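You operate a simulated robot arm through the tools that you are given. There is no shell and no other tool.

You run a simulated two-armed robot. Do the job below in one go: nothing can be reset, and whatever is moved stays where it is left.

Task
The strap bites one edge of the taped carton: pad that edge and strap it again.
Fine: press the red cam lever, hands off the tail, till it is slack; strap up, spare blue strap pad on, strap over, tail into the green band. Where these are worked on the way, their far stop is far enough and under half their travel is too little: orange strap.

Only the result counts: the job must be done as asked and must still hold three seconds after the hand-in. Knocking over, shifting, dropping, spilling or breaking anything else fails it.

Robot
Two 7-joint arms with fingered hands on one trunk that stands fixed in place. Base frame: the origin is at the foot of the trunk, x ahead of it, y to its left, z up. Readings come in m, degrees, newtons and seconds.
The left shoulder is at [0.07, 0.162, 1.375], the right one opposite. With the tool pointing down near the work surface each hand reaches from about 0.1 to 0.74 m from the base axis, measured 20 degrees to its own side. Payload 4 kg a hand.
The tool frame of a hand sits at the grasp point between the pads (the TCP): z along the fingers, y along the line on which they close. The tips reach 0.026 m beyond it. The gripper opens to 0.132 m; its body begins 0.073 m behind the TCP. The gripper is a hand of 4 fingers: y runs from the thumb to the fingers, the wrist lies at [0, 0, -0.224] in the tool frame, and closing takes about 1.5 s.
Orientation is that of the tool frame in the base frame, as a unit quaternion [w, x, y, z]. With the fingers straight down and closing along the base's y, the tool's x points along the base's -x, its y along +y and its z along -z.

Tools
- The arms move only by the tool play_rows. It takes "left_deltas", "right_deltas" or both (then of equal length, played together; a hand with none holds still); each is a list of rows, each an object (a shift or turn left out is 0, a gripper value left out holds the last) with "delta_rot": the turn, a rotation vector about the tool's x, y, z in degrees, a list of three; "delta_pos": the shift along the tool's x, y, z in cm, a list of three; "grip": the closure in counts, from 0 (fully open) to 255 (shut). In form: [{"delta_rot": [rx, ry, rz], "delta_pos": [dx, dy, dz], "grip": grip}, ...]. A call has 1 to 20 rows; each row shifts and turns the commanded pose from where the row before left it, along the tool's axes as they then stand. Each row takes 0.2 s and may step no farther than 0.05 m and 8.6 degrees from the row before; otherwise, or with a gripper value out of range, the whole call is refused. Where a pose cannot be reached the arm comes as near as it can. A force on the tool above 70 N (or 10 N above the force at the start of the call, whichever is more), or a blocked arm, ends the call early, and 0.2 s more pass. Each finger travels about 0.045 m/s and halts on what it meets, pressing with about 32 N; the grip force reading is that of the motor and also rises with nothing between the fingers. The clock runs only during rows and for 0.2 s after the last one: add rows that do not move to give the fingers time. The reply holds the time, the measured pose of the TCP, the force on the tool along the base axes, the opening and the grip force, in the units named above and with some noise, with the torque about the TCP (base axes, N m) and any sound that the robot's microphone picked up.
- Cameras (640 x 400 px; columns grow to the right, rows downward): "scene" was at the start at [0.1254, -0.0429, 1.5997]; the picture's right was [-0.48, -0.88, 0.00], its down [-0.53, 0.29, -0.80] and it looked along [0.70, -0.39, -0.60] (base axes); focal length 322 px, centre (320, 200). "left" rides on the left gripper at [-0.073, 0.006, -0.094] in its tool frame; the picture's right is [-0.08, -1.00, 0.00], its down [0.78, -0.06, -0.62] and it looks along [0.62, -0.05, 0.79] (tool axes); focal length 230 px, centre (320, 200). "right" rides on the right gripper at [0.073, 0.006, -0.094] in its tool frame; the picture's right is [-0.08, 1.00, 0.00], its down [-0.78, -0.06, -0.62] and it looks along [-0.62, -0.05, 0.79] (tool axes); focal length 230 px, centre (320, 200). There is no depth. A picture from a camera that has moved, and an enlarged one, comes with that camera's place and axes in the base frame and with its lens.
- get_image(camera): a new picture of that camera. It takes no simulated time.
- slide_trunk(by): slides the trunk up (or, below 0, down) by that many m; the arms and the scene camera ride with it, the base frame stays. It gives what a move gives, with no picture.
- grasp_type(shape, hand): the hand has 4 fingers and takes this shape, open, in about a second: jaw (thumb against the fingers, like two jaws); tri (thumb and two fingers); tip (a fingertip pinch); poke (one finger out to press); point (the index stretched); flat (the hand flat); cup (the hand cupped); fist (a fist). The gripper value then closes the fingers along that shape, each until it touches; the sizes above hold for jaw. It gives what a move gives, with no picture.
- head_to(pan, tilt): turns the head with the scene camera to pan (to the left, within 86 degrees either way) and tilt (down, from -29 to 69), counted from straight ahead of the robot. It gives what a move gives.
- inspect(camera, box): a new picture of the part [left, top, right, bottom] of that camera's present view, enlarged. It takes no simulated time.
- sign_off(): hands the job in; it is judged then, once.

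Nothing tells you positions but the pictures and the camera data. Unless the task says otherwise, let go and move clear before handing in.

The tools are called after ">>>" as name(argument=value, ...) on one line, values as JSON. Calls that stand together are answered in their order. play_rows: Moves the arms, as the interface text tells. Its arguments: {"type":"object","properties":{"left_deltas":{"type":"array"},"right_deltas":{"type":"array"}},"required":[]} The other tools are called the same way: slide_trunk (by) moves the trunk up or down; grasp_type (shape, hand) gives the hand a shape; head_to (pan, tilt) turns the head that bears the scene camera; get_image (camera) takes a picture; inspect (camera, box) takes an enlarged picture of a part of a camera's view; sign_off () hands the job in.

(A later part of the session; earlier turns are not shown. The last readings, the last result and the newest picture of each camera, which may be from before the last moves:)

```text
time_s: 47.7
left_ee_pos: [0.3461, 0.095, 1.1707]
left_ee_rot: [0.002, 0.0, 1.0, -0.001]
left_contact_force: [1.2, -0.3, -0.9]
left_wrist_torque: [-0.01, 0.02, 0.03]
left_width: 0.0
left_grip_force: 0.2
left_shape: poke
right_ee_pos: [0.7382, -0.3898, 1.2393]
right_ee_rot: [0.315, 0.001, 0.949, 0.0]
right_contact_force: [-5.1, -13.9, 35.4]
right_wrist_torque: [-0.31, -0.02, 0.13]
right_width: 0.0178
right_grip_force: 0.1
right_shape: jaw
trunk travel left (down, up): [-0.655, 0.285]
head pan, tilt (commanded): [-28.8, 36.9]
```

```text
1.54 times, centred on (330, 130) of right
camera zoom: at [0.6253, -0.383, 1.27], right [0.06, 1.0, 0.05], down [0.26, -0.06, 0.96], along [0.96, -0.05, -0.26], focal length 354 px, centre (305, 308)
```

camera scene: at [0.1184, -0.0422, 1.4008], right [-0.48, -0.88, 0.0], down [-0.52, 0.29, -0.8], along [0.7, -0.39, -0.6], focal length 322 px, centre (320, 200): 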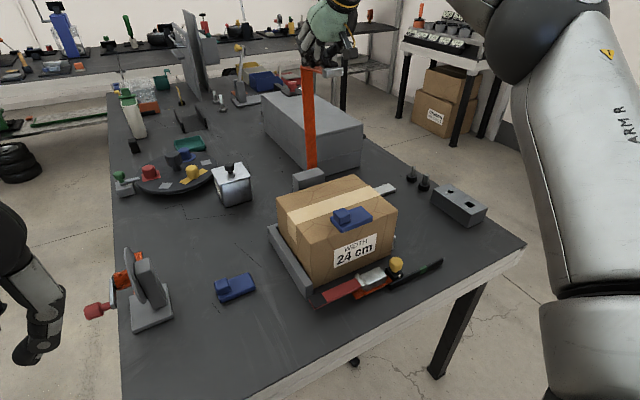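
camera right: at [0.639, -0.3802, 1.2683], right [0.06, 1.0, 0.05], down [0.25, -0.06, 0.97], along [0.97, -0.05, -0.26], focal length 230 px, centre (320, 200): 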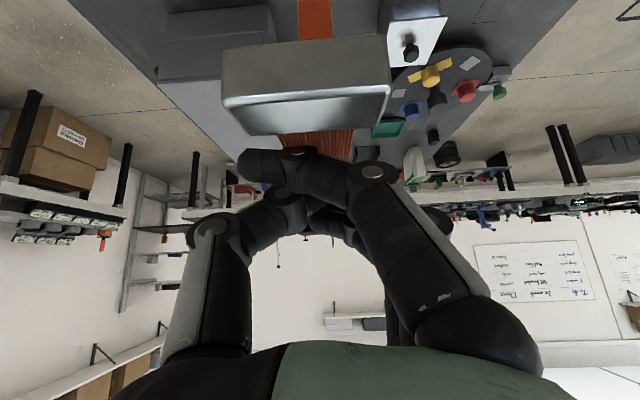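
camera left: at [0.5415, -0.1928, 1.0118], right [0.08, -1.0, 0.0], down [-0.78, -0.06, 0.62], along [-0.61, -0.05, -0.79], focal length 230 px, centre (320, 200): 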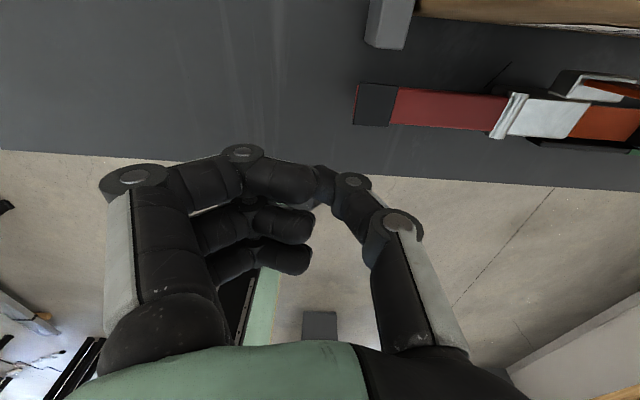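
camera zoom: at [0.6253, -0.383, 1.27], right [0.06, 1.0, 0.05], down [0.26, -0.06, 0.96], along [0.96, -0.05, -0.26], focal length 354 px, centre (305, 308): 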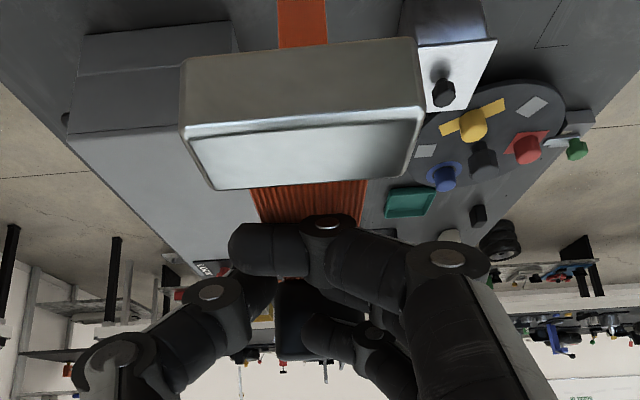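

>>> play_rows(right_deltas=[{"delta_pos": [0.22, 0, -1.4]}, {}])

>>> inspect(camera="scene", box=[250, 0, 410, 200])

>>> inspect(camera="right", box=[180, 0, 480, 260])

```text
time_s: 48.3
left_ee_pos: [0.3507, 0.0938, 1.1698]
left_ee_rot: [0.001, 0.0, 1.0, 0.002]
left_contact_force: [0.5, 0.4, 0.5]
left_wrist_torque: [0.01, -0.01, 0.0]
left_width: 0.0002
left_grip_force: 0.1
left_shape: poke
right_ee_pos: [0.7321, -0.3916, 1.2406]
right_ee_rot: [0.309, 0.002, 0.951, 0.0]
right_contact_force: [-1.9, -16.6, 10.2]
right_wrist_torque: [-0.34, -0.02, 0.17]
right_width: 0.0176
right_grip_force: 0.0
right_shape: jaw
trunk travel left (down, up): [-0.655, 0.285]
head pan, tilt (commanded): [-28.8, 36.9]
```

```text
2.00 times, centred on (330, 100) of scene
camera zoom: at [0.1229, -0.0462, 1.3996], right [-0.48, -0.88, 0.0], down [-0.52, 0.29, -0.8], along [0.7, -0.38, -0.6], focal length 643 px, centre (300, 400)
```

zoom: 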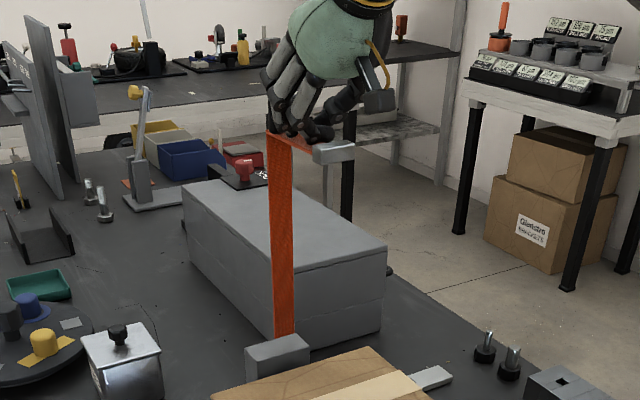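

```text
1.54 times, centred on (330, 130) of right
camera zoom: at [0.6199, -0.3859, 1.2727], right [0.07, 1.0, 0.05], down [0.27, -0.06, 0.96], along [0.96, -0.05, -0.28], focal length 354 px, centre (305, 308)
```

zoom: 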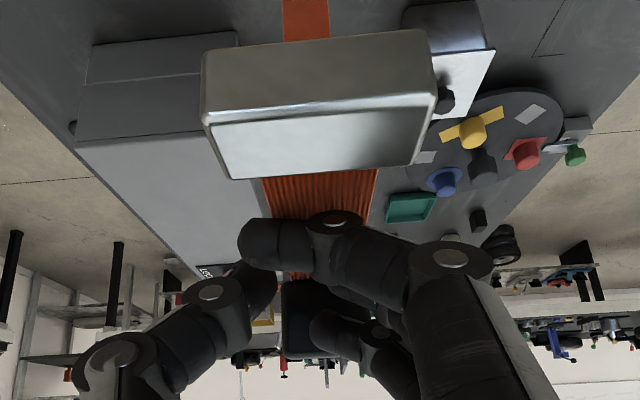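

>>> play_rows(right_deltas=[{"delta_pos": [0, -0.5, 0], "grip": 190}, {}, {}])

>>> inspect(camera="scene", box=[250, 0, 410, 200])

>>> inspect(camera="right", box=[180, 0, 480, 260])

```text
time_s: 49.1
left_ee_pos: [0.3506, 0.093, 1.169]
left_ee_rot: [0.0, 0.0, 1.0, 0.001]
left_contact_force: [0.4, -0.3, -0.5]
left_wrist_torque: [0.0, 0.01, 0.0]
left_width: 0.0001
left_grip_force: 0.1
left_shape: poke
right_ee_pos: [0.7336, -0.3968, 1.2407]
right_ee_rot: [0.312, 0.001, 0.95, 0.0]
right_contact_force: [-2.2, -16.3, 10.4]
right_wrist_torque: [-0.41, 0.06, 0.25]
right_width: 0.0287
right_grip_force: 0.1
right_shape: jaw
trunk travel left (down, up): [-0.655, 0.285]
head pan, tilt (commanded): [-28.8, 36.9]
```

```text
2.00 times, centred on (330, 100) of scene
camera zoom: at [0.123, -0.0462, 1.3999], right [-0.48, -0.88, 0.0], down [-0.52, 0.29, -0.8], along [0.7, -0.38, -0.6], focal length 643 px, centre (300, 400)
```

zoom: 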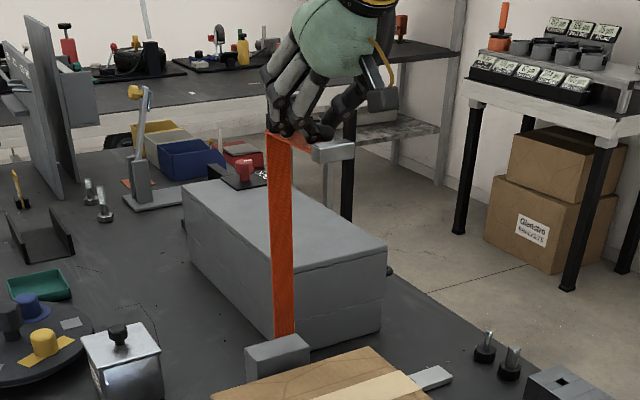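

```text
1.54 times, centred on (330, 130) of right
camera zoom: at [0.6207, -0.3899, 1.2736], right [0.06, 1.0, 0.05], down [0.27, -0.06, 0.96], along [0.96, -0.05, -0.27], focal length 354 px, centre (305, 308)
```

zoom: 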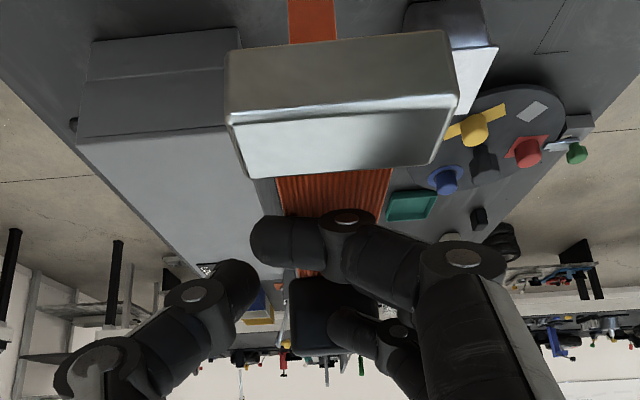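

>>> play_rows(right_deltas=[{"grip": 165}, {}, {}])

>>> inspect(camera="scene", box=[250, 0, 410, 200])

>>> inspect(camera="right", box=[180, 0, 480, 260])

```text
time_s: 49.9
left_ee_pos: [0.3485, 0.0917, 1.1698]
left_ee_rot: [0.001, 0.0, 1.0, 0.002]
left_contact_force: [-0.9, -0.5, -0.6]
left_wrist_torque: [0.01, 0.01, -0.01]
left_width: 0.0002
left_grip_force: 0.0
left_shape: poke
right_ee_pos: [0.733, -0.3978, 1.241]
right_ee_rot: [0.311, 0.003, 0.95, 0.001]
right_contact_force: [-1.8, -21.8, 10.6]
right_wrist_torque: [-0.45, -0.04, 0.32]
right_width: 0.0394
right_grip_force: 0.0
right_shape: jaw
trunk travel left (down, up): [-0.655, 0.285]
head pan, tilt (commanded): [-28.8, 36.9]
```

```text
2.00 times, centred on (330, 100) of scene
camera zoom: at [0.1229, -0.0474, 1.3999], right [-0.48, -0.88, 0.0], down [-0.52, 0.29, -0.8], along [0.7, -0.38, -0.6], focal length 643 px, centre (300, 400)
```

zoom: 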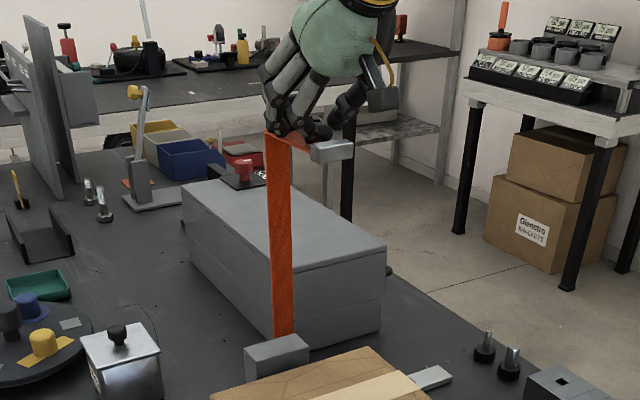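

```text
1.54 times, centred on (330, 130) of right
camera zoom: at [0.6205, -0.3914, 1.2736], right [0.07, 1.0, 0.05], down [0.27, -0.06, 0.96], along [0.96, -0.05, -0.27], focal length 354 px, centre (305, 308)
```

zoom: 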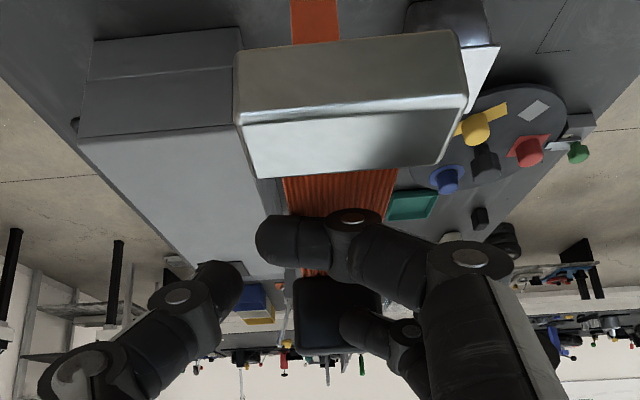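

The index finger seems to be leaning on the strap's short end piece. I'll raise the trunk slightly to lift the hand off it before opening further.

>>> slide_trunk(by=0.02)

>>> inspect(camera="scene", box=[250, 0, 410, 200])

>>> inspect(camera="right", box=[180, 0, 480, 260])

```text
time_s: 50.5
left_ee_pos: [0.352, 0.0975, 1.1881]
left_ee_rot: [0.0, 0.001, 1.0, -0.001]
left_contact_force: [0.9, -0.5, 0.1]
left_wrist_torque: [0.0, 0.0, 0.03]
left_width: 0.0
left_grip_force: 0.2
left_shape: poke
right_ee_pos: [0.7331, -0.3879, 1.2616]
right_ee_rot: [0.31, -0.001, 0.951, 0.0]
right_contact_force: [1.0, 0.6, 0.4]
right_wrist_torque: [-0.03, -0.03, -0.03]
right_width: 0.0462
right_grip_force: 0.0
right_shape: jaw
trunk travel left (down, up): [-0.675, 0.265]
head pan, tilt (commanded): [-28.8, 36.9]
```

```text
2.00 times, centred on (330, 100) of scene
camera zoom: at [0.1245, -0.0395, 1.4199], right [-0.48, -0.88, 0.0], down [-0.53, 0.29, -0.8], along [0.7, -0.38, -0.6], focal length 643 px, centre (300, 400)
```

zoom: 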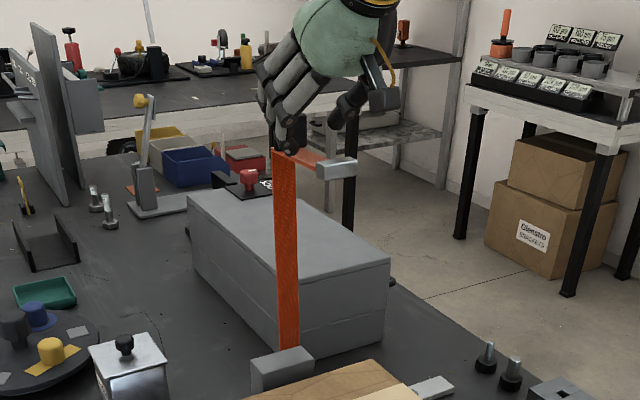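

```text
1.54 times, centred on (330, 130) of right
camera zoom: at [0.6218, -0.383, 1.2947], right [0.06, 1.0, 0.05], down [0.27, -0.06, 0.96], along [0.96, -0.05, -0.27], focal length 354 px, centre (305, 308)
```

zoom: 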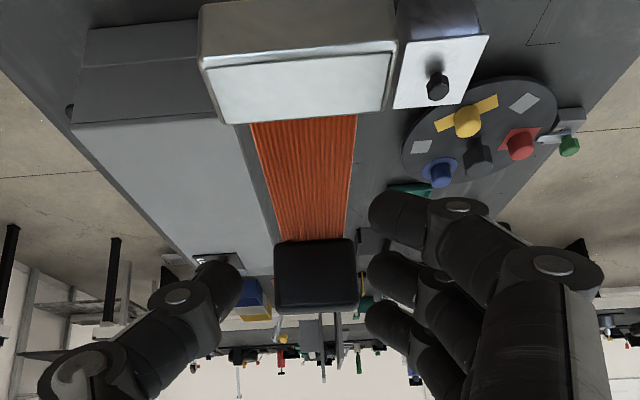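

The hand is free and the strap stands upright on its own. I'll open fully and back off along the hand's own axis, then check that the strap stays.

>>> play_rows(right_deltas=[{"grip": 0}, {}, {"delta_pos": [0, 0, -3]}, {"delta_pos": [0, 0, -4]}, {"delta_pos": [0, 0, -4]}, {"delta_pos": [0, 0, -4]}, {}])

>>> get_image(camera="scene")

>>> get_image(camera="right")

```text
time_s: 52.1
left_ee_pos: [0.3527, 0.095, 1.1893]
left_ee_rot: [0.0, -0.001, 1.0, 0.0]
left_contact_force: [-0.5, -0.1, -0.8]
left_wrist_torque: [0.03, 0.01, 0.05]
left_width: 0.0
left_grip_force: 0.0
left_shape: poke
right_ee_pos: [0.6459, -0.3906, 1.3805]
right_ee_rot: [0.313, 0.0, 0.95, 0.0]
right_contact_force: [0.6, 0.6, 0.4]
right_wrist_torque: [-0.03, -0.02, -0.03]
right_width: 0.132
right_grip_force: 0.2
right_shape: jaw
right hand out of reach, approached as far as the arm can: row 6
trunk travel left (down, up): [-0.675, 0.265]
head pan, tilt (commanded): [-28.8, 36.9]
```

```text
taken
camera scene: at [0.1255, -0.0425, 1.4197], right [-0.48, -0.88, 0.0], down [-0.53, 0.29, -0.8], along [0.7, -0.39, -0.6], focal length 322 px, centre (320, 200)
```

scene: 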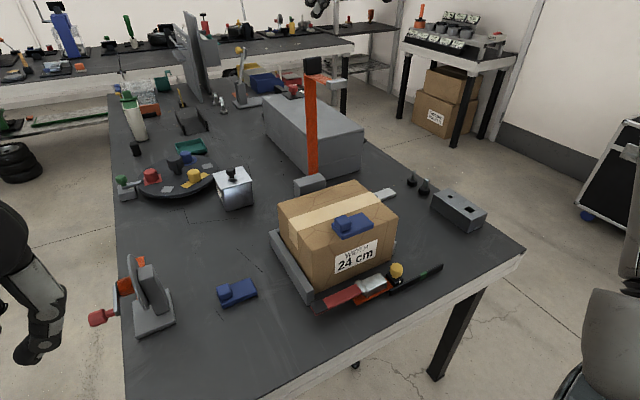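

```text
taken
camera right: at [0.5325, -0.3854, 1.4128], right [0.06, 1.0, 0.05], down [0.27, -0.06, 0.96], along [0.96, -0.05, -0.27], focal length 230 px, centre (320, 200)
```

right: 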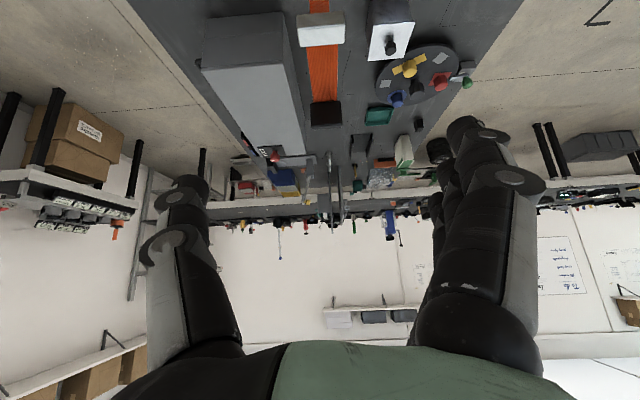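

The strap stays up by itself near vertical, with its steel end piece still jutting toward me. I'll push it on toward its far stop for clearance, using the closed hand pointing forward against the steel end.

>>> play_rows(right_deltas=[{"delta_pos": [3.15, 0, 0.93], "delta_rot": [0, -8, 0], "grip": 255}, {"delta_pos": [3.25, 0, 0.48], "delta_rot": [0, -8, 0]}, {"delta_pos": [3.28, 0, 0.03], "delta_rot": [0, -8, 0]}, {"delta_pos": [3.25, 0, -0.43], "delta_rot": [0, -8, 0]}, {"delta_pos": [3.16, 0, -0.88], "delta_rot": [0, -8, 0]}, {"delta_pos": [3.01, 0, -1.31], "delta_rot": [0, -8, 0]}, {}, {}, {}])

>>> get_image(camera="scene")

>>> get_image(camera="right")

```text
time_s: 54.1
left_ee_pos: [0.3526, 0.0958, 1.1878]
left_ee_rot: [0.001, 0.0, 1.0, 0.0]
left_contact_force: [0.0, -0.5, 0.2]
left_wrist_torque: [0.01, -0.02, 0.0]
left_width: 0.0
left_grip_force: 0.0
left_shape: poke
right_ee_pos: [0.525, -0.3926, 1.2229]
right_ee_rot: [0.67, 0.001, 0.743, -0.001]
right_contact_force: [-0.6, 0.9, 0.7]
right_wrist_torque: [0.01, -0.01, -0.02]
right_width: 0.0001
right_grip_force: 32.2
right_shape: jaw
trunk travel left (down, up): [-0.675, 0.265]
head pan, tilt (commanded): [-28.8, 36.9]
```

```text
taken
camera scene: at [0.1255, -0.0429, 1.4197], right [-0.48, -0.88, 0.0], down [-0.53, 0.29, -0.8], along [0.7, -0.39, -0.6], focal length 322 px, centre (320, 200)
```

scene: 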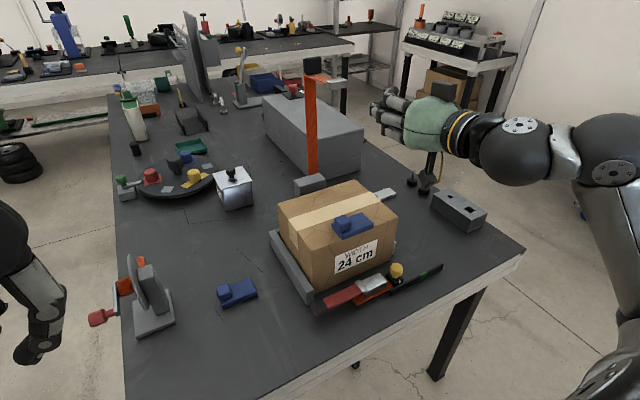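

```text
taken
camera right: at [0.4253, -0.3872, 1.1599], right [0.01, 1.0, 0.08], down [-0.53, -0.06, 0.84], along [0.85, -0.05, 0.53], focal length 230 px, centre (320, 200)
```

right: 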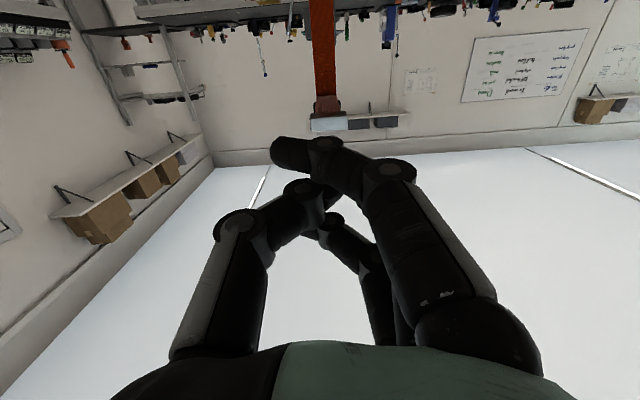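

>>> play_rows(right_deltas=[{"delta_pos": [-0.3, 0.4, 3]}, {"delta_pos": [-0.3, 0, 3]}, {"delta_pos": [-0.2, 0, 2]}, {}])

>>> inspect(camera="scene", box=[260, 30, 460, 200])

>>> get_image(camera="right")

```text
time_s: 55.1
left_ee_pos: [0.3516, 0.0961, 1.1888]
left_ee_rot: [0.0, 0.0, 1.0, 0.0]
left_contact_force: [0.2, 1.0, -0.5]
left_wrist_torque: [-0.03, 0.01, -0.01]
left_width: 0.0003
left_grip_force: 0.1
left_shape: poke
right_ee_pos: [0.6063, -0.3902, 1.2235]
right_ee_rot: [0.67, -0.001, 0.742, 0.001]
right_contact_force: [-0.4, -0.8, -0.4]
right_wrist_torque: [-0.01, -0.04, 0.0]
right_width: 0.0
right_grip_force: 31.8
right_shape: jaw
trunk travel left (down, up): [-0.675, 0.265]
head pan, tilt (commanded): [-28.8, 36.9]
```

```text
2.35 times, centred on (360, 115) of scene
camera zoom: at [0.1252, -0.0429, 1.4198], right [-0.48, -0.88, 0.0], down [-0.53, 0.29, -0.8], along [0.7, -0.39, -0.6], focal length 757 px, centre (226, 400)
```

zoom: 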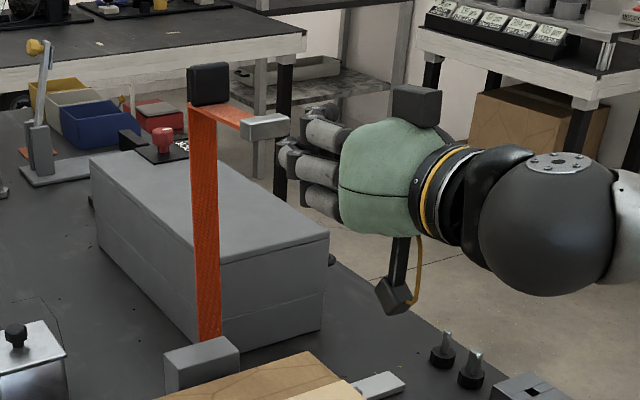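

```text
taken
camera right: at [0.5067, -0.3834, 1.1609], right [0.01, 1.0, 0.08], down [-0.53, -0.06, 0.84], along [0.85, -0.05, 0.53], focal length 230 px, centre (320, 200)
```

right: 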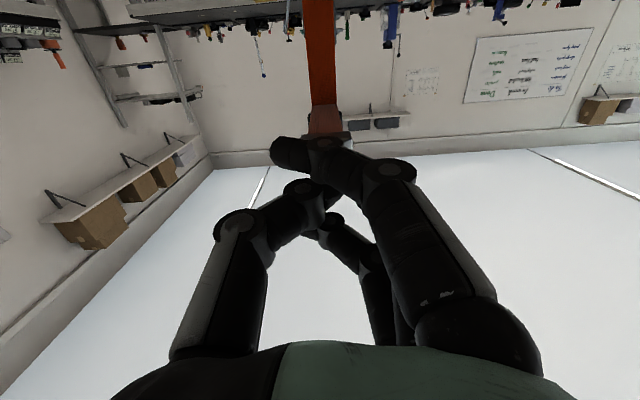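

>>> play_rows(right_deltas=[{"delta_pos": [-0.1, 0, 1]}, {"delta_pos": [-0.1, 0, 1]}, {"delta_pos": [-0.2, 0, 1]}, {}])

>>> inspect(camera="scene", box=[260, 30, 460, 200])

```text
time_s: 56.1
left_ee_pos: [0.3523, 0.096, 1.1889]
left_ee_rot: [0.0, 0.0, 1.0, -0.001]
left_contact_force: [0.4, 0.2, 0.8]
left_wrist_torque: [-0.01, -0.01, -0.01]
left_width: 0.0001
left_grip_force: 0.0
left_shape: poke
right_ee_pos: [0.636, -0.3894, 1.2232]
right_ee_rot: [0.67, 0.0, 0.743, 0.0]
right_contact_force: [0.8, -0.4, 0.3]
right_wrist_torque: [0.0, -0.02, 0.01]
right_width: 0.0002
right_grip_force: 31.9
right_shape: jaw
trunk travel left (down, up): [-0.675, 0.265]
head pan, tilt (commanded): [-28.8, 36.9]
```

```text
2.35 times, centred on (360, 115) of scene
camera zoom: at [0.1252, -0.0429, 1.4198], right [-0.48, -0.88, 0.0], down [-0.53, 0.29, -0.8], along [0.7, -0.39, -0.6], focal length 757 px, centre (226, 400)
```

zoom: 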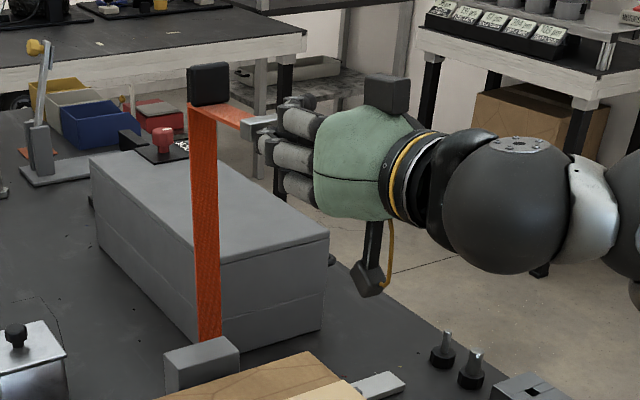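

>>> play_rows(right_deltas=[{"delta_pos": [-0.1, 0, 0.8]}, {"delta_pos": [-0.1, 0, 0.8]}, {"delta_pos": [-0.2, 0, 0.8]}, {}])

>>> inspect(camera="scene", box=[260, 30, 460, 200])

```text
time_s: 57.1
left_ee_pos: [0.3525, 0.0956, 1.1891]
left_ee_rot: [0.0, 0.001, 1.0, 0.0]
left_contact_force: [0.1, 0.1, -0.3]
left_wrist_torque: [-0.01, 0.01, -0.03]
left_width: 0.0001
left_grip_force: 0.0
left_shape: poke
right_ee_pos: [0.6594, -0.3887, 1.2252]
right_ee_rot: [0.669, 0.001, 0.743, 0.0]
right_contact_force: [-1.2, 0.4, 0.1]
right_wrist_torque: [0.0, -0.02, 0.0]
right_width: 0.0003
right_grip_force: 32.0
right_shape: jaw
trunk travel left (down, up): [-0.675, 0.265]
head pan, tilt (commanded): [-28.8, 36.9]
```

```text
2.35 times, centred on (360, 115) of scene
camera zoom: at [0.1253, -0.0429, 1.4197], right [-0.48, -0.88, 0.0], down [-0.53, 0.29, -0.8], along [0.7, -0.39, -0.6], focal length 757 px, centre (226, 400)
```

zoom: 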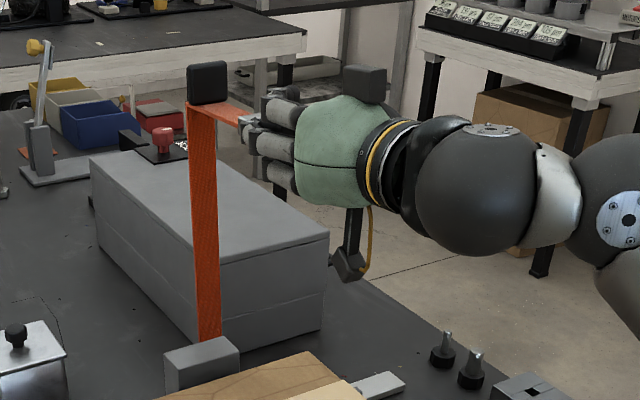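

>>> play_rows(right_deltas=[{"delta_pos": [-0.4, 0, 1]}, {"delta_pos": [-0.5, 0, 1]}, {}])

>>> inspect(camera="scene", box=[260, 30, 460, 200])

```text
time_s: 57.9
left_ee_pos: [0.3523, 0.0946, 1.1891]
left_ee_rot: [0.0, 0.0, 1.0, 0.0]
left_contact_force: [-0.8, 0.4, -0.4]
left_wrist_torque: [0.0, 0.0, -0.01]
left_width: 0.0002
left_grip_force: 0.1
left_shape: poke
right_ee_pos: [0.6815, -0.3882, 1.2319]
right_ee_rot: [0.67, 0.0, 0.742, 0.001]
right_contact_force: [0.6, 0.2, 0.8]
right_wrist_torque: [-0.04, 0.01, 0.0]
right_width: 0.0001
right_grip_force: 31.9
right_shape: jaw
trunk travel left (down, up): [-0.675, 0.265]
head pan, tilt (commanded): [-28.8, 36.9]
```

```text
2.35 times, centred on (360, 115) of scene
camera zoom: at [0.1251, -0.0429, 1.4198], right [-0.48, -0.88, 0.0], down [-0.53, 0.29, -0.8], along [0.7, -0.39, -0.6], focal length 757 px, centre (226, 400)
```

zoom: 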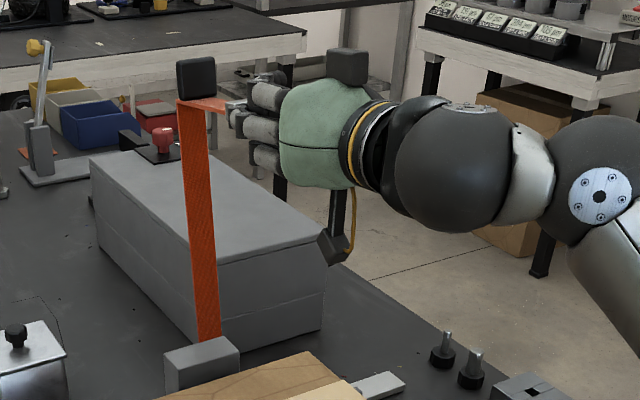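

>>> play_rows(right_deltas=[{"delta_pos": [-0.5, 0, 1.2]}, {"delta_pos": [-0.45, 0, 1.2]}, {"delta_pos": [-0.4, 0, 1.2]}, {}])

>>> inspect(camera="scene", box=[240, 10, 440, 180])

>>> get_image(camera="right")

```text
time_s: 58.9
left_ee_pos: [0.3521, 0.0961, 1.1881]
left_ee_rot: [0.0, -0.001, 1.0, -0.001]
left_contact_force: [0.2, -0.7, -0.1]
left_wrist_torque: [0.03, 0.01, -0.01]
left_width: 0.0
left_grip_force: 0.1
left_shape: poke
right_ee_pos: [0.7158, -0.3875, 1.243]
right_ee_rot: [0.67, 0.001, 0.743, 0.0]
right_contact_force: [0.6, -0.5, -0.1]
right_wrist_torque: [0.0, 0.03, -0.01]
right_width: 0.0002
right_grip_force: 31.3
right_shape: jaw
trunk travel left (down, up): [-0.675, 0.265]
head pan, tilt (commanded): [-28.8, 36.9]
```

```text
2.35 times, centred on (340, 95) of scene
camera zoom: at [0.1239, -0.0431, 1.4199], right [-0.48, -0.88, 0.0], down [-0.53, 0.29, -0.8], along [0.7, -0.39, -0.6], focal length 757 px, centre (273, 447)
```

zoom: 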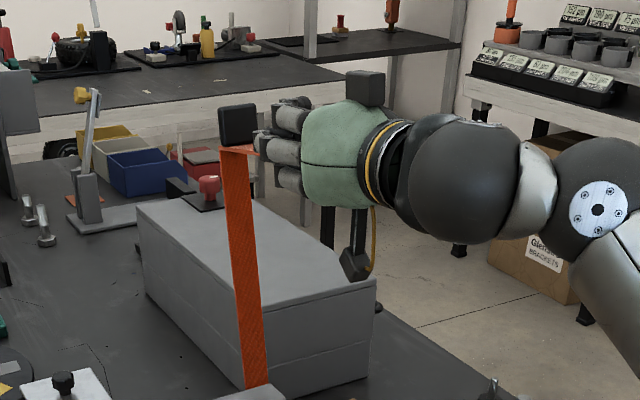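

```text
taken
camera right: at [0.6176, -0.3828, 1.1796], right [0.01, 1.0, 0.08], down [-0.53, -0.06, 0.84], along [0.85, -0.05, 0.53], focal length 230 px, centre (320, 200)
```

right: 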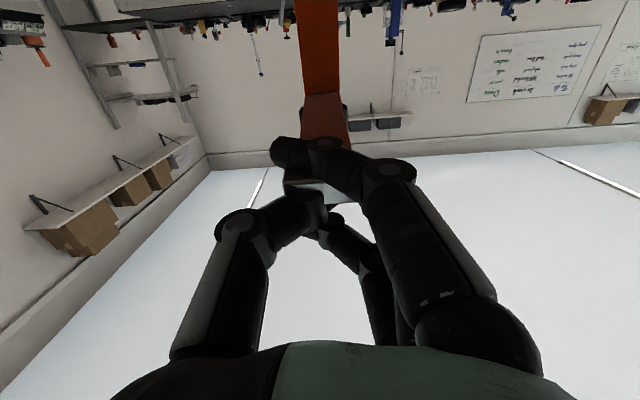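

>>> play_rows(right_deltas=[{"delta_pos": [-0.25, 0, 1.2]}, {"delta_pos": [-0.2, 0, 1.2]}, {"delta_pos": [-0.15, 0, 1.2]}, {}])

>>> inspect(camera="scene", box=[240, 10, 440, 180])

```text
time_s: 59.9
left_ee_pos: [0.3498, 0.0948, 1.188]
left_ee_rot: [0.0, 0.001, 1.0, 0.001]
left_contact_force: [-0.1, -0.3, -1.0]
left_wrist_torque: [0.04, 0.04, -0.03]
left_width: 0.0
left_grip_force: 0.2
left_shape: poke
right_ee_pos: [0.7533, -0.3881, 1.2397]
right_ee_rot: [0.666, -0.002, 0.746, -0.001]
right_contact_force: [-25.0, 4.4, -28.9]
right_wrist_torque: [0.01, 0.18, 0.04]
right_width: 0.0001
right_grip_force: 32.2
right_shape: jaw
trunk travel left (down, up): [-0.675, 0.265]
head pan, tilt (commanded): [-28.8, 36.9]
```

```text
2.35 times, centred on (340, 95) of scene
camera zoom: at [0.1239, -0.0443, 1.4195], right [-0.48, -0.88, 0.0], down [-0.53, 0.29, -0.8], along [0.7, -0.39, -0.6], focal length 757 px, centre (273, 447)
```

zoom: 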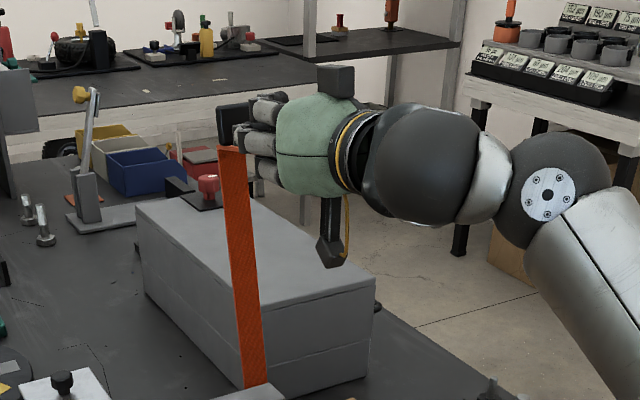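

The force jump shows the strap is at its far stop, leaning past vertical. I'll back the hand straight off.

>>> play_rows(right_deltas=[{"delta_pos": [0.2, 0, -1.5]}, {"delta_pos": [0.3, 0, -3]}, {"delta_pos": [0.4, 0, -4]}, {"delta_pos": [0.4, 0, -4]}, {"delta_pos": [0.4, 0, -4]}, {}])

>>> get_image(camera="scene")

>>> inspect(camera="scene", box=[240, 10, 440, 180])

```text
time_s: 60.8
left_ee_pos: [0.3614, 0.0944, 1.1855]
left_ee_rot: [-0.004, 0.0, 1.0, 0.0]
left_contact_force: [-0.6, 0.0, -0.3]
left_wrist_torque: [-0.07, 0.02, -0.02]
left_width: 0.0001
left_grip_force: 0.1
left_shape: poke
right_ee_pos: [0.679, -0.3939, 1.2182]
right_ee_rot: [0.653, 0.002, 0.757, -0.005]
right_contact_force: [61.1, -8.2, -32.2]
right_wrist_torque: [-2.19, -13.06, -0.98]
right_width: 0.0
right_grip_force: 31.9
right_shape: jaw
trunk travel left (down, up): [-0.675, 0.265]
head pan, tilt (commanded): [-28.8, 36.9]
stopped in row 4 (right hand): the force on the tool passed its limit at 85 N (the readings are from after the stop); the commanded pose is now the measured one
```

```text
taken
camera scene: at [0.1398, -0.0437, 1.4186], right [-0.48, -0.88, 0.0], down [-0.53, 0.29, -0.79], along [0.7, -0.38, -0.61], focal length 322 px, centre (320, 200)
```

scene: 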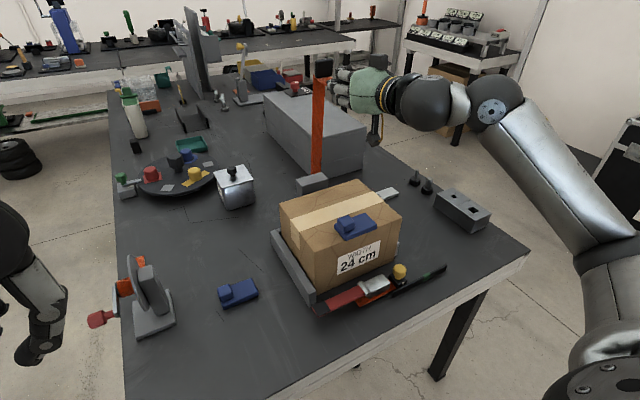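

```text
2.35 times, centred on (340, 95) of scene
camera zoom: at [0.1398, -0.0437, 1.4186], right [-0.48, -0.88, 0.0], down [-0.53, 0.29, -0.79], along [0.7, -0.38, -0.61], focal length 757 px, centre (273, 447)
```

zoom: 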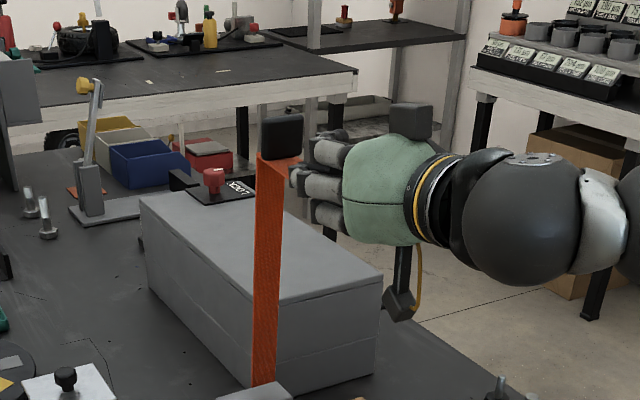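

The hand has caught the steel end and pulled the strap back toward vertical. I'll stop and look closely before moving again.

>>> get_image(camera="right")

>>> inspect(camera="scene", box=[300, 40, 400, 110])

>>> inspect(camera="right", box=[200, 80, 440, 260])

```text
taken
camera right: at [0.5764, -0.3865, 1.1608], right [0.02, 1.0, 0.07], down [-0.5, -0.05, 0.87], along [0.87, -0.05, 0.49], focal length 230 px, centre (320, 200)
```

right: 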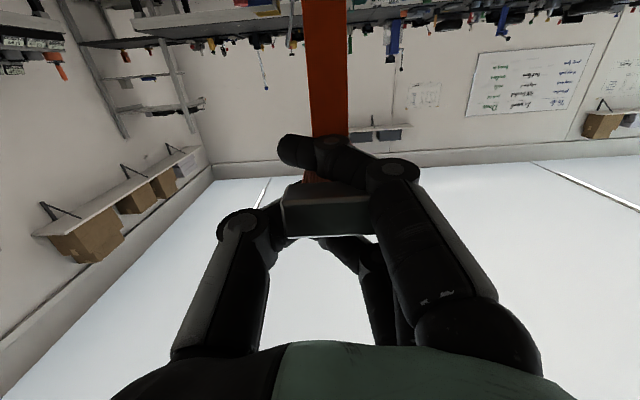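

```text
5.71 times, centred on (350, 75) of scene
camera zoom: at [0.1398, -0.0437, 1.4186], right [-0.48, -0.88, 0.0], down [-0.53, 0.29, -0.79], along [0.7, -0.38, -0.61], focal length 1838 px, centre (149, 914)
```

zoom: 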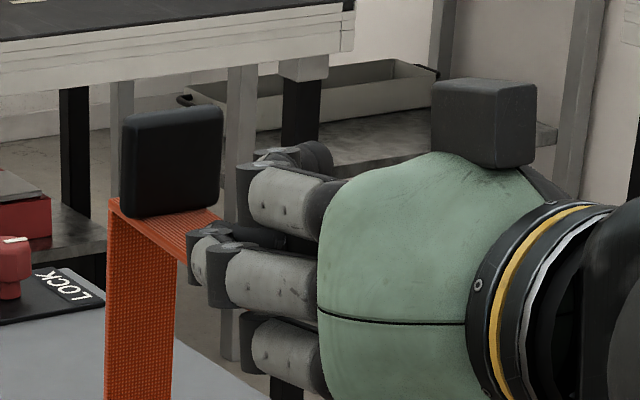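

```text
2.22 times, centred on (320, 170) of right
camera zoom: at [0.5764, -0.3865, 1.1608], right [0.02, 1.0, 0.07], down [-0.5, -0.05, 0.87], along [0.87, -0.05, 0.49], focal length 511 px, centre (320, 267)
```

zoom: 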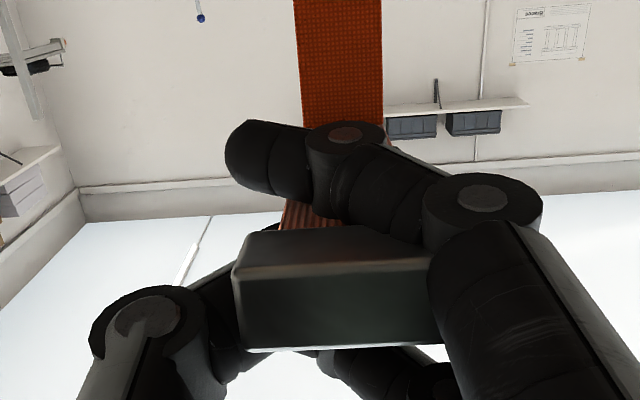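

The steel end has slipped inside the closed fingers. I'll ease forward to relieve the pull, then open the hand fully around it.

>>> play_rows(right_deltas=[{"delta_pos": [-0.2, 0, 1]}, {"delta_pos": [-0.1, 0, 0.6]}, {}])

>>> inspect(camera="right", box=[200, 80, 440, 260])

```text
time_s: 61.6
left_ee_pos: [0.3592, 0.092, 1.1862]
left_ee_rot: [-0.002, 0.001, 1.0, 0.003]
left_contact_force: [-0.2, 0.0, 0.3]
left_wrist_torque: [-0.01, 0.04, -0.02]
left_width: 0.0
left_grip_force: 0.0
left_shape: poke
right_ee_pos: [0.6884, -0.3929, 1.2207]
right_ee_rot: [0.654, -0.003, 0.756, -0.002]
right_contact_force: [13.7, -4.9, -28.9]
right_wrist_torque: [-0.75, -1.31, -0.37]
right_width: 0.0
right_grip_force: 32.1
right_shape: jaw
trunk travel left (down, up): [-0.675, 0.265]
head pan, tilt (commanded): [-28.8, 36.9]
```

```text
2.22 times, centred on (320, 170) of right
camera zoom: at [0.5867, -0.3868, 1.1633], right [0.01, 1.0, 0.07], down [-0.5, -0.06, 0.87], along [0.87, -0.04, 0.5], focal length 511 px, centre (320, 267)
```

zoom: 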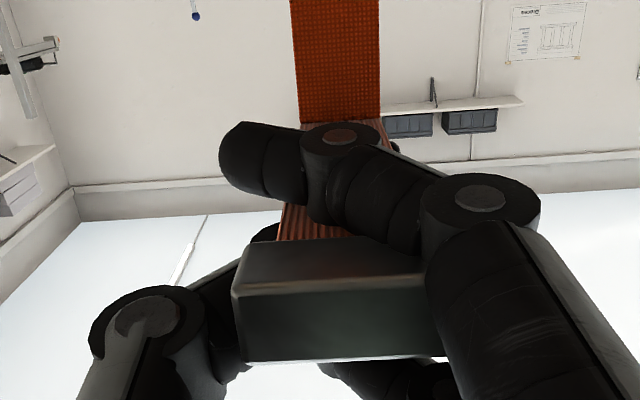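

>>> play_rows(right_deltas=[{"delta_pos": [0.5, 0, 0.3]}, {"delta_pos": [0.3, 0, 0.3]}, {}])

>>> inspect(camera="right", box=[200, 80, 440, 260])

```text
time_s: 62.4
left_ee_pos: [0.3549, 0.0933, 1.1883]
left_ee_rot: [-0.002, 0.002, 1.0, 0.001]
left_contact_force: [0.7, -0.1, -0.5]
left_wrist_torque: [-0.01, -0.04, -0.02]
left_width: 0.0
left_grip_force: 0.1
left_shape: poke
right_ee_pos: [0.689, -0.3923, 1.2217]
right_ee_rot: [0.66, -0.001, 0.752, -0.002]
right_contact_force: [7.4, -3.9, -11.5]
right_wrist_torque: [-0.31, -0.71, -0.19]
right_width: 0.0
right_grip_force: 32.4
right_shape: jaw
trunk travel left (down, up): [-0.675, 0.265]
head pan, tilt (commanded): [-28.8, 36.9]
```

```text
2.22 times, centred on (320, 170) of right
camera zoom: at [0.5876, -0.3862, 1.1614], right [0.01, 1.0, 0.07], down [-0.51, -0.06, 0.86], along [0.86, -0.05, 0.51], focal length 511 px, centre (320, 267)
```

zoom: 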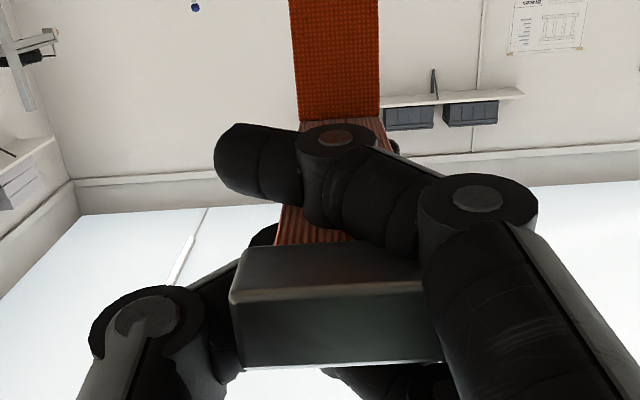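

>>> play_rows(right_deltas=[{"grip": 150}, {}, {"grip": 60}, {}, {}, {"grip": 0}, {}, {}])

>>> inspect(camera="right", box=[120, 40, 520, 340])

>>> inspect(camera="scene", box=[240, 10, 440, 180])

```text
time_s: 64.2
left_ee_pos: [0.3514, 0.0962, 1.1883]
left_ee_rot: [0.001, 0.002, 1.0, 0.001]
left_contact_force: [0.2, 0.2, -0.4]
left_wrist_torque: [-0.02, 0.01, 0.0]
left_width: 0.0
left_grip_force: 0.0
left_shape: poke
right_ee_pos: [0.6862, -0.39, 1.2215]
right_ee_rot: [0.659, -0.002, 0.752, -0.002]
right_contact_force: [0.6, 0.3, 0.3]
right_wrist_torque: [0.02, -0.01, -0.02]
right_width: 0.1315
right_grip_force: 0.1
right_shape: jaw
trunk travel left (down, up): [-0.675, 0.265]
head pan, tilt (commanded): [-28.8, 36.9]
```

```text
1.33 times, centred on (320, 190) of right
camera zoom: at [0.5853, -0.3847, 1.1618], right [0.01, 1.0, 0.07], down [-0.51, -0.06, 0.86], along [0.86, -0.04, 0.51], focal length 307 px, centre (320, 213)
```

zoom: 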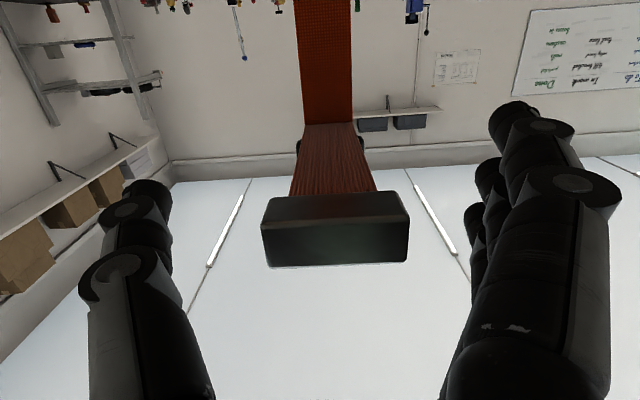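

```text
2.35 times, centred on (340, 95) of scene
camera zoom: at [0.1256, -0.043, 1.4197], right [-0.48, -0.88, 0.0], down [-0.53, 0.29, -0.8], along [0.7, -0.39, -0.6], focal length 757 px, centre (273, 447)
```

zoom: 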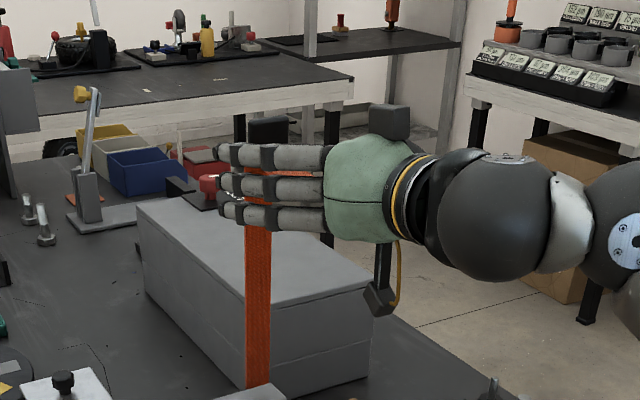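

The hand is open around the steel end with no contact force. I'll push the strap on to its stop with the open palm, so nothing can hook on the way back.

>>> play_rows(right_deltas=[{"delta_pos": [-0.6, 0, 2.9]}, {"delta_pos": [-0.6, 0, 2.9]}, {"delta_pos": [-0.35, 0, 1.5]}, {}])

>>> inspect(camera="right", box=[120, 40, 520, 340])

>>> inspect(camera="scene", box=[240, 10, 440, 180])

```text
time_s: 65.2
left_ee_pos: [0.3523, 0.0956, 1.1879]
left_ee_rot: [0.0, 0.001, 1.0, 0.0]
left_contact_force: [-0.5, -0.5, -0.1]
left_wrist_torque: [-0.01, -0.01, -0.02]
left_width: 0.0
left_grip_force: 0.0
left_shape: poke
right_ee_pos: [0.7602, -0.3891, 1.2277]
right_ee_rot: [0.66, -0.002, 0.751, -0.002]
right_contact_force: [-1.0, 0.5, 1.0]
right_wrist_torque: [0.03, 0.05, -0.03]
right_width: 0.1318
right_grip_force: 0.0
right_shape: jaw
trunk travel left (down, up): [-0.675, 0.265]
head pan, tilt (commanded): [-28.8, 36.9]
```

```text
1.33 times, centred on (320, 190) of right
camera zoom: at [0.6591, -0.3838, 1.1674], right [0.01, 1.0, 0.07], down [-0.51, -0.06, 0.86], along [0.86, -0.04, 0.51], focal length 307 px, centre (320, 213)
```

zoom: 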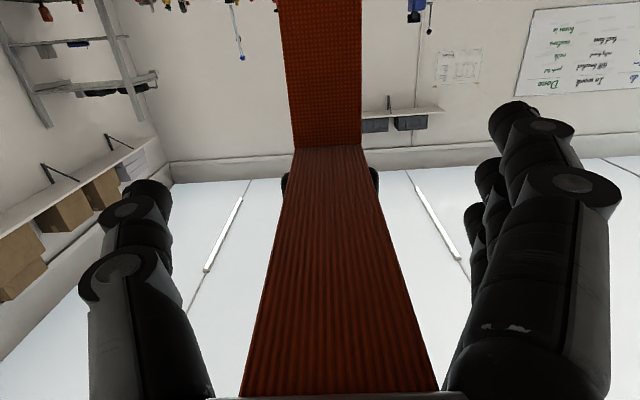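

```text
2.35 times, centred on (340, 95) of scene
camera zoom: at [0.1252, -0.0429, 1.4198], right [-0.48, -0.88, 0.0], down [-0.53, 0.29, -0.8], along [0.7, -0.39, -0.6], focal length 757 px, centre (273, 447)
```

zoom: 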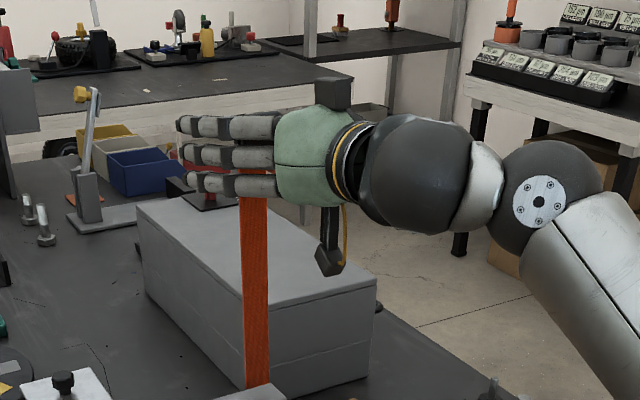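

>>> play_rows(right_deltas=[{"delta_pos": [-0.3, 0, 1.2]}, {"delta_pos": [-0.3, 0, 1.2]}, {"delta_pos": [-0.25, 0, 1.2]}, {"delta_pos": [-0.2, 0, 1]}, {}])

>>> inspect(camera="right", box=[120, 40, 520, 340])

>>> inspect(camera="scene", box=[240, 10, 440, 180])

```text
time_s: 66.4
left_ee_pos: [0.3502, 0.0958, 1.189]
left_ee_rot: [0.001, 0.001, 1.0, 0.0]
left_contact_force: [-0.2, 0.2, 0.7]
left_wrist_torque: [-0.02, -0.01, 0.0]
left_width: 0.0
left_grip_force: 0.0
left_shape: poke
right_ee_pos: [0.8032, -0.3903, 1.2344]
right_ee_rot: [0.661, -0.002, 0.751, -0.002]
right_contact_force: [-13.2, -0.1, -2.4]
right_wrist_torque: [-0.03, -0.1, -0.02]
right_width: 0.132
right_grip_force: 0.0
right_shape: jaw
trunk travel left (down, up): [-0.675, 0.265]
head pan, tilt (commanded): [-28.8, 36.9]
```

```text
1.33 times, centred on (320, 190) of right
camera zoom: at [0.7037, -0.3849, 1.1738], right [0.01, 1.0, 0.07], down [-0.51, -0.06, 0.86], along [0.86, -0.04, 0.51], focal length 307 px, centre (320, 213)
```

zoom: 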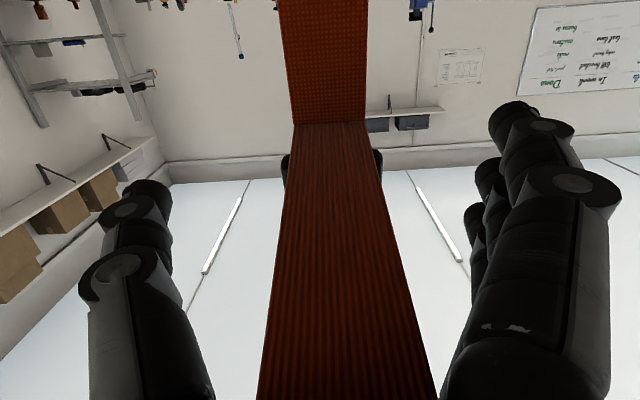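

```text
2.35 times, centred on (340, 95) of scene
camera zoom: at [0.1224, -0.043, 1.42], right [-0.48, -0.88, 0.0], down [-0.52, 0.29, -0.8], along [0.7, -0.39, -0.6], focal length 757 px, centre (273, 447)
```

zoom: 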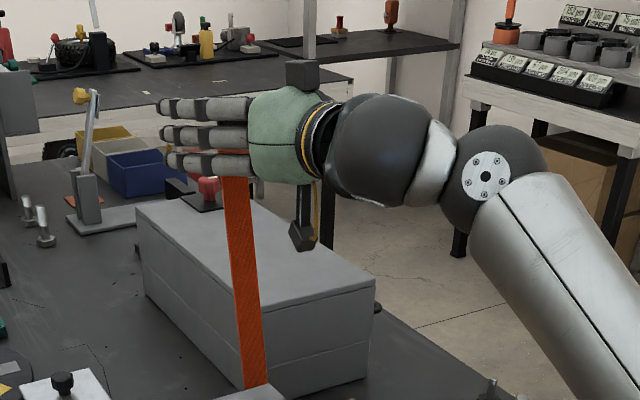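

The strap is at its far stop again (13 N on the palm). I'll withdraw straight back with the hand open.

>>> play_rows(right_deltas=[{"delta_pos": [0.26, 0, -2]}, {"delta_pos": [0.5, 0, -3.9]}, {"delta_pos": [0.5, 0, -3.9]}, {"delta_pos": [0.5, 0, -3.9]}, {"delta_pos": [0.5, 0, -3.9]}, {"delta_pos": [0.5, 0, -3.9]}, {}])

>>> get_image(camera="scene")

>>> get_image(camera="right")

```text
time_s: 68.0
left_ee_pos: [0.3539, 0.0955, 1.1882]
left_ee_rot: [0.0, 0.001, 1.0, 0.0]
left_contact_force: [0.5, 0.3, 0.3]
left_wrist_torque: [0.03, 0.02, 0.02]
left_width: 0.0003
left_grip_force: 0.1
left_shape: poke
right_ee_pos: [0.5906, -0.3895, 1.2326]
right_ee_rot: [0.659, -0.002, 0.752, -0.002]
right_contact_force: [1.0, 0.0, 0.1]
right_wrist_torque: [0.01, 0.0, -0.01]
right_width: 0.1317
right_grip_force: 0.0
right_shape: jaw
trunk travel left (down, up): [-0.675, 0.265]
head pan, tilt (commanded): [-28.8, 36.9]
```

```text
taken
camera scene: at [0.1268, -0.0428, 1.4196], right [-0.48, -0.88, 0.0], down [-0.53, 0.29, -0.8], along [0.7, -0.39, -0.6], focal length 322 px, centre (320, 200)
```

scene: 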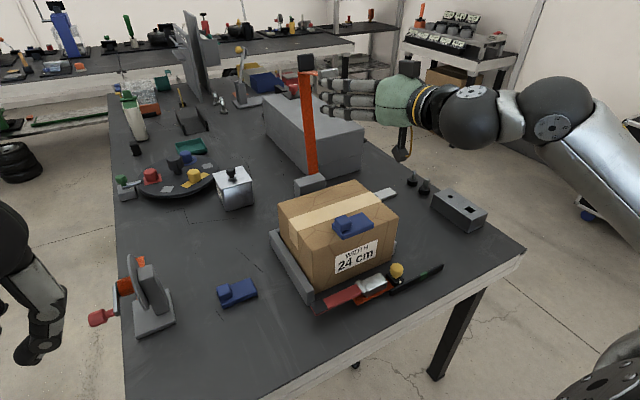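

```text
taken
camera right: at [0.4896, -0.3839, 1.1729], right [0.01, 1.0, 0.07], down [-0.51, -0.06, 0.86], along [0.86, -0.04, 0.51], focal length 230 px, centre (320, 200)
```

right: 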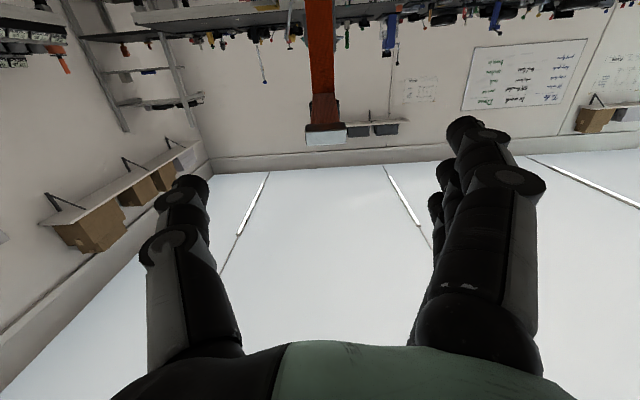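

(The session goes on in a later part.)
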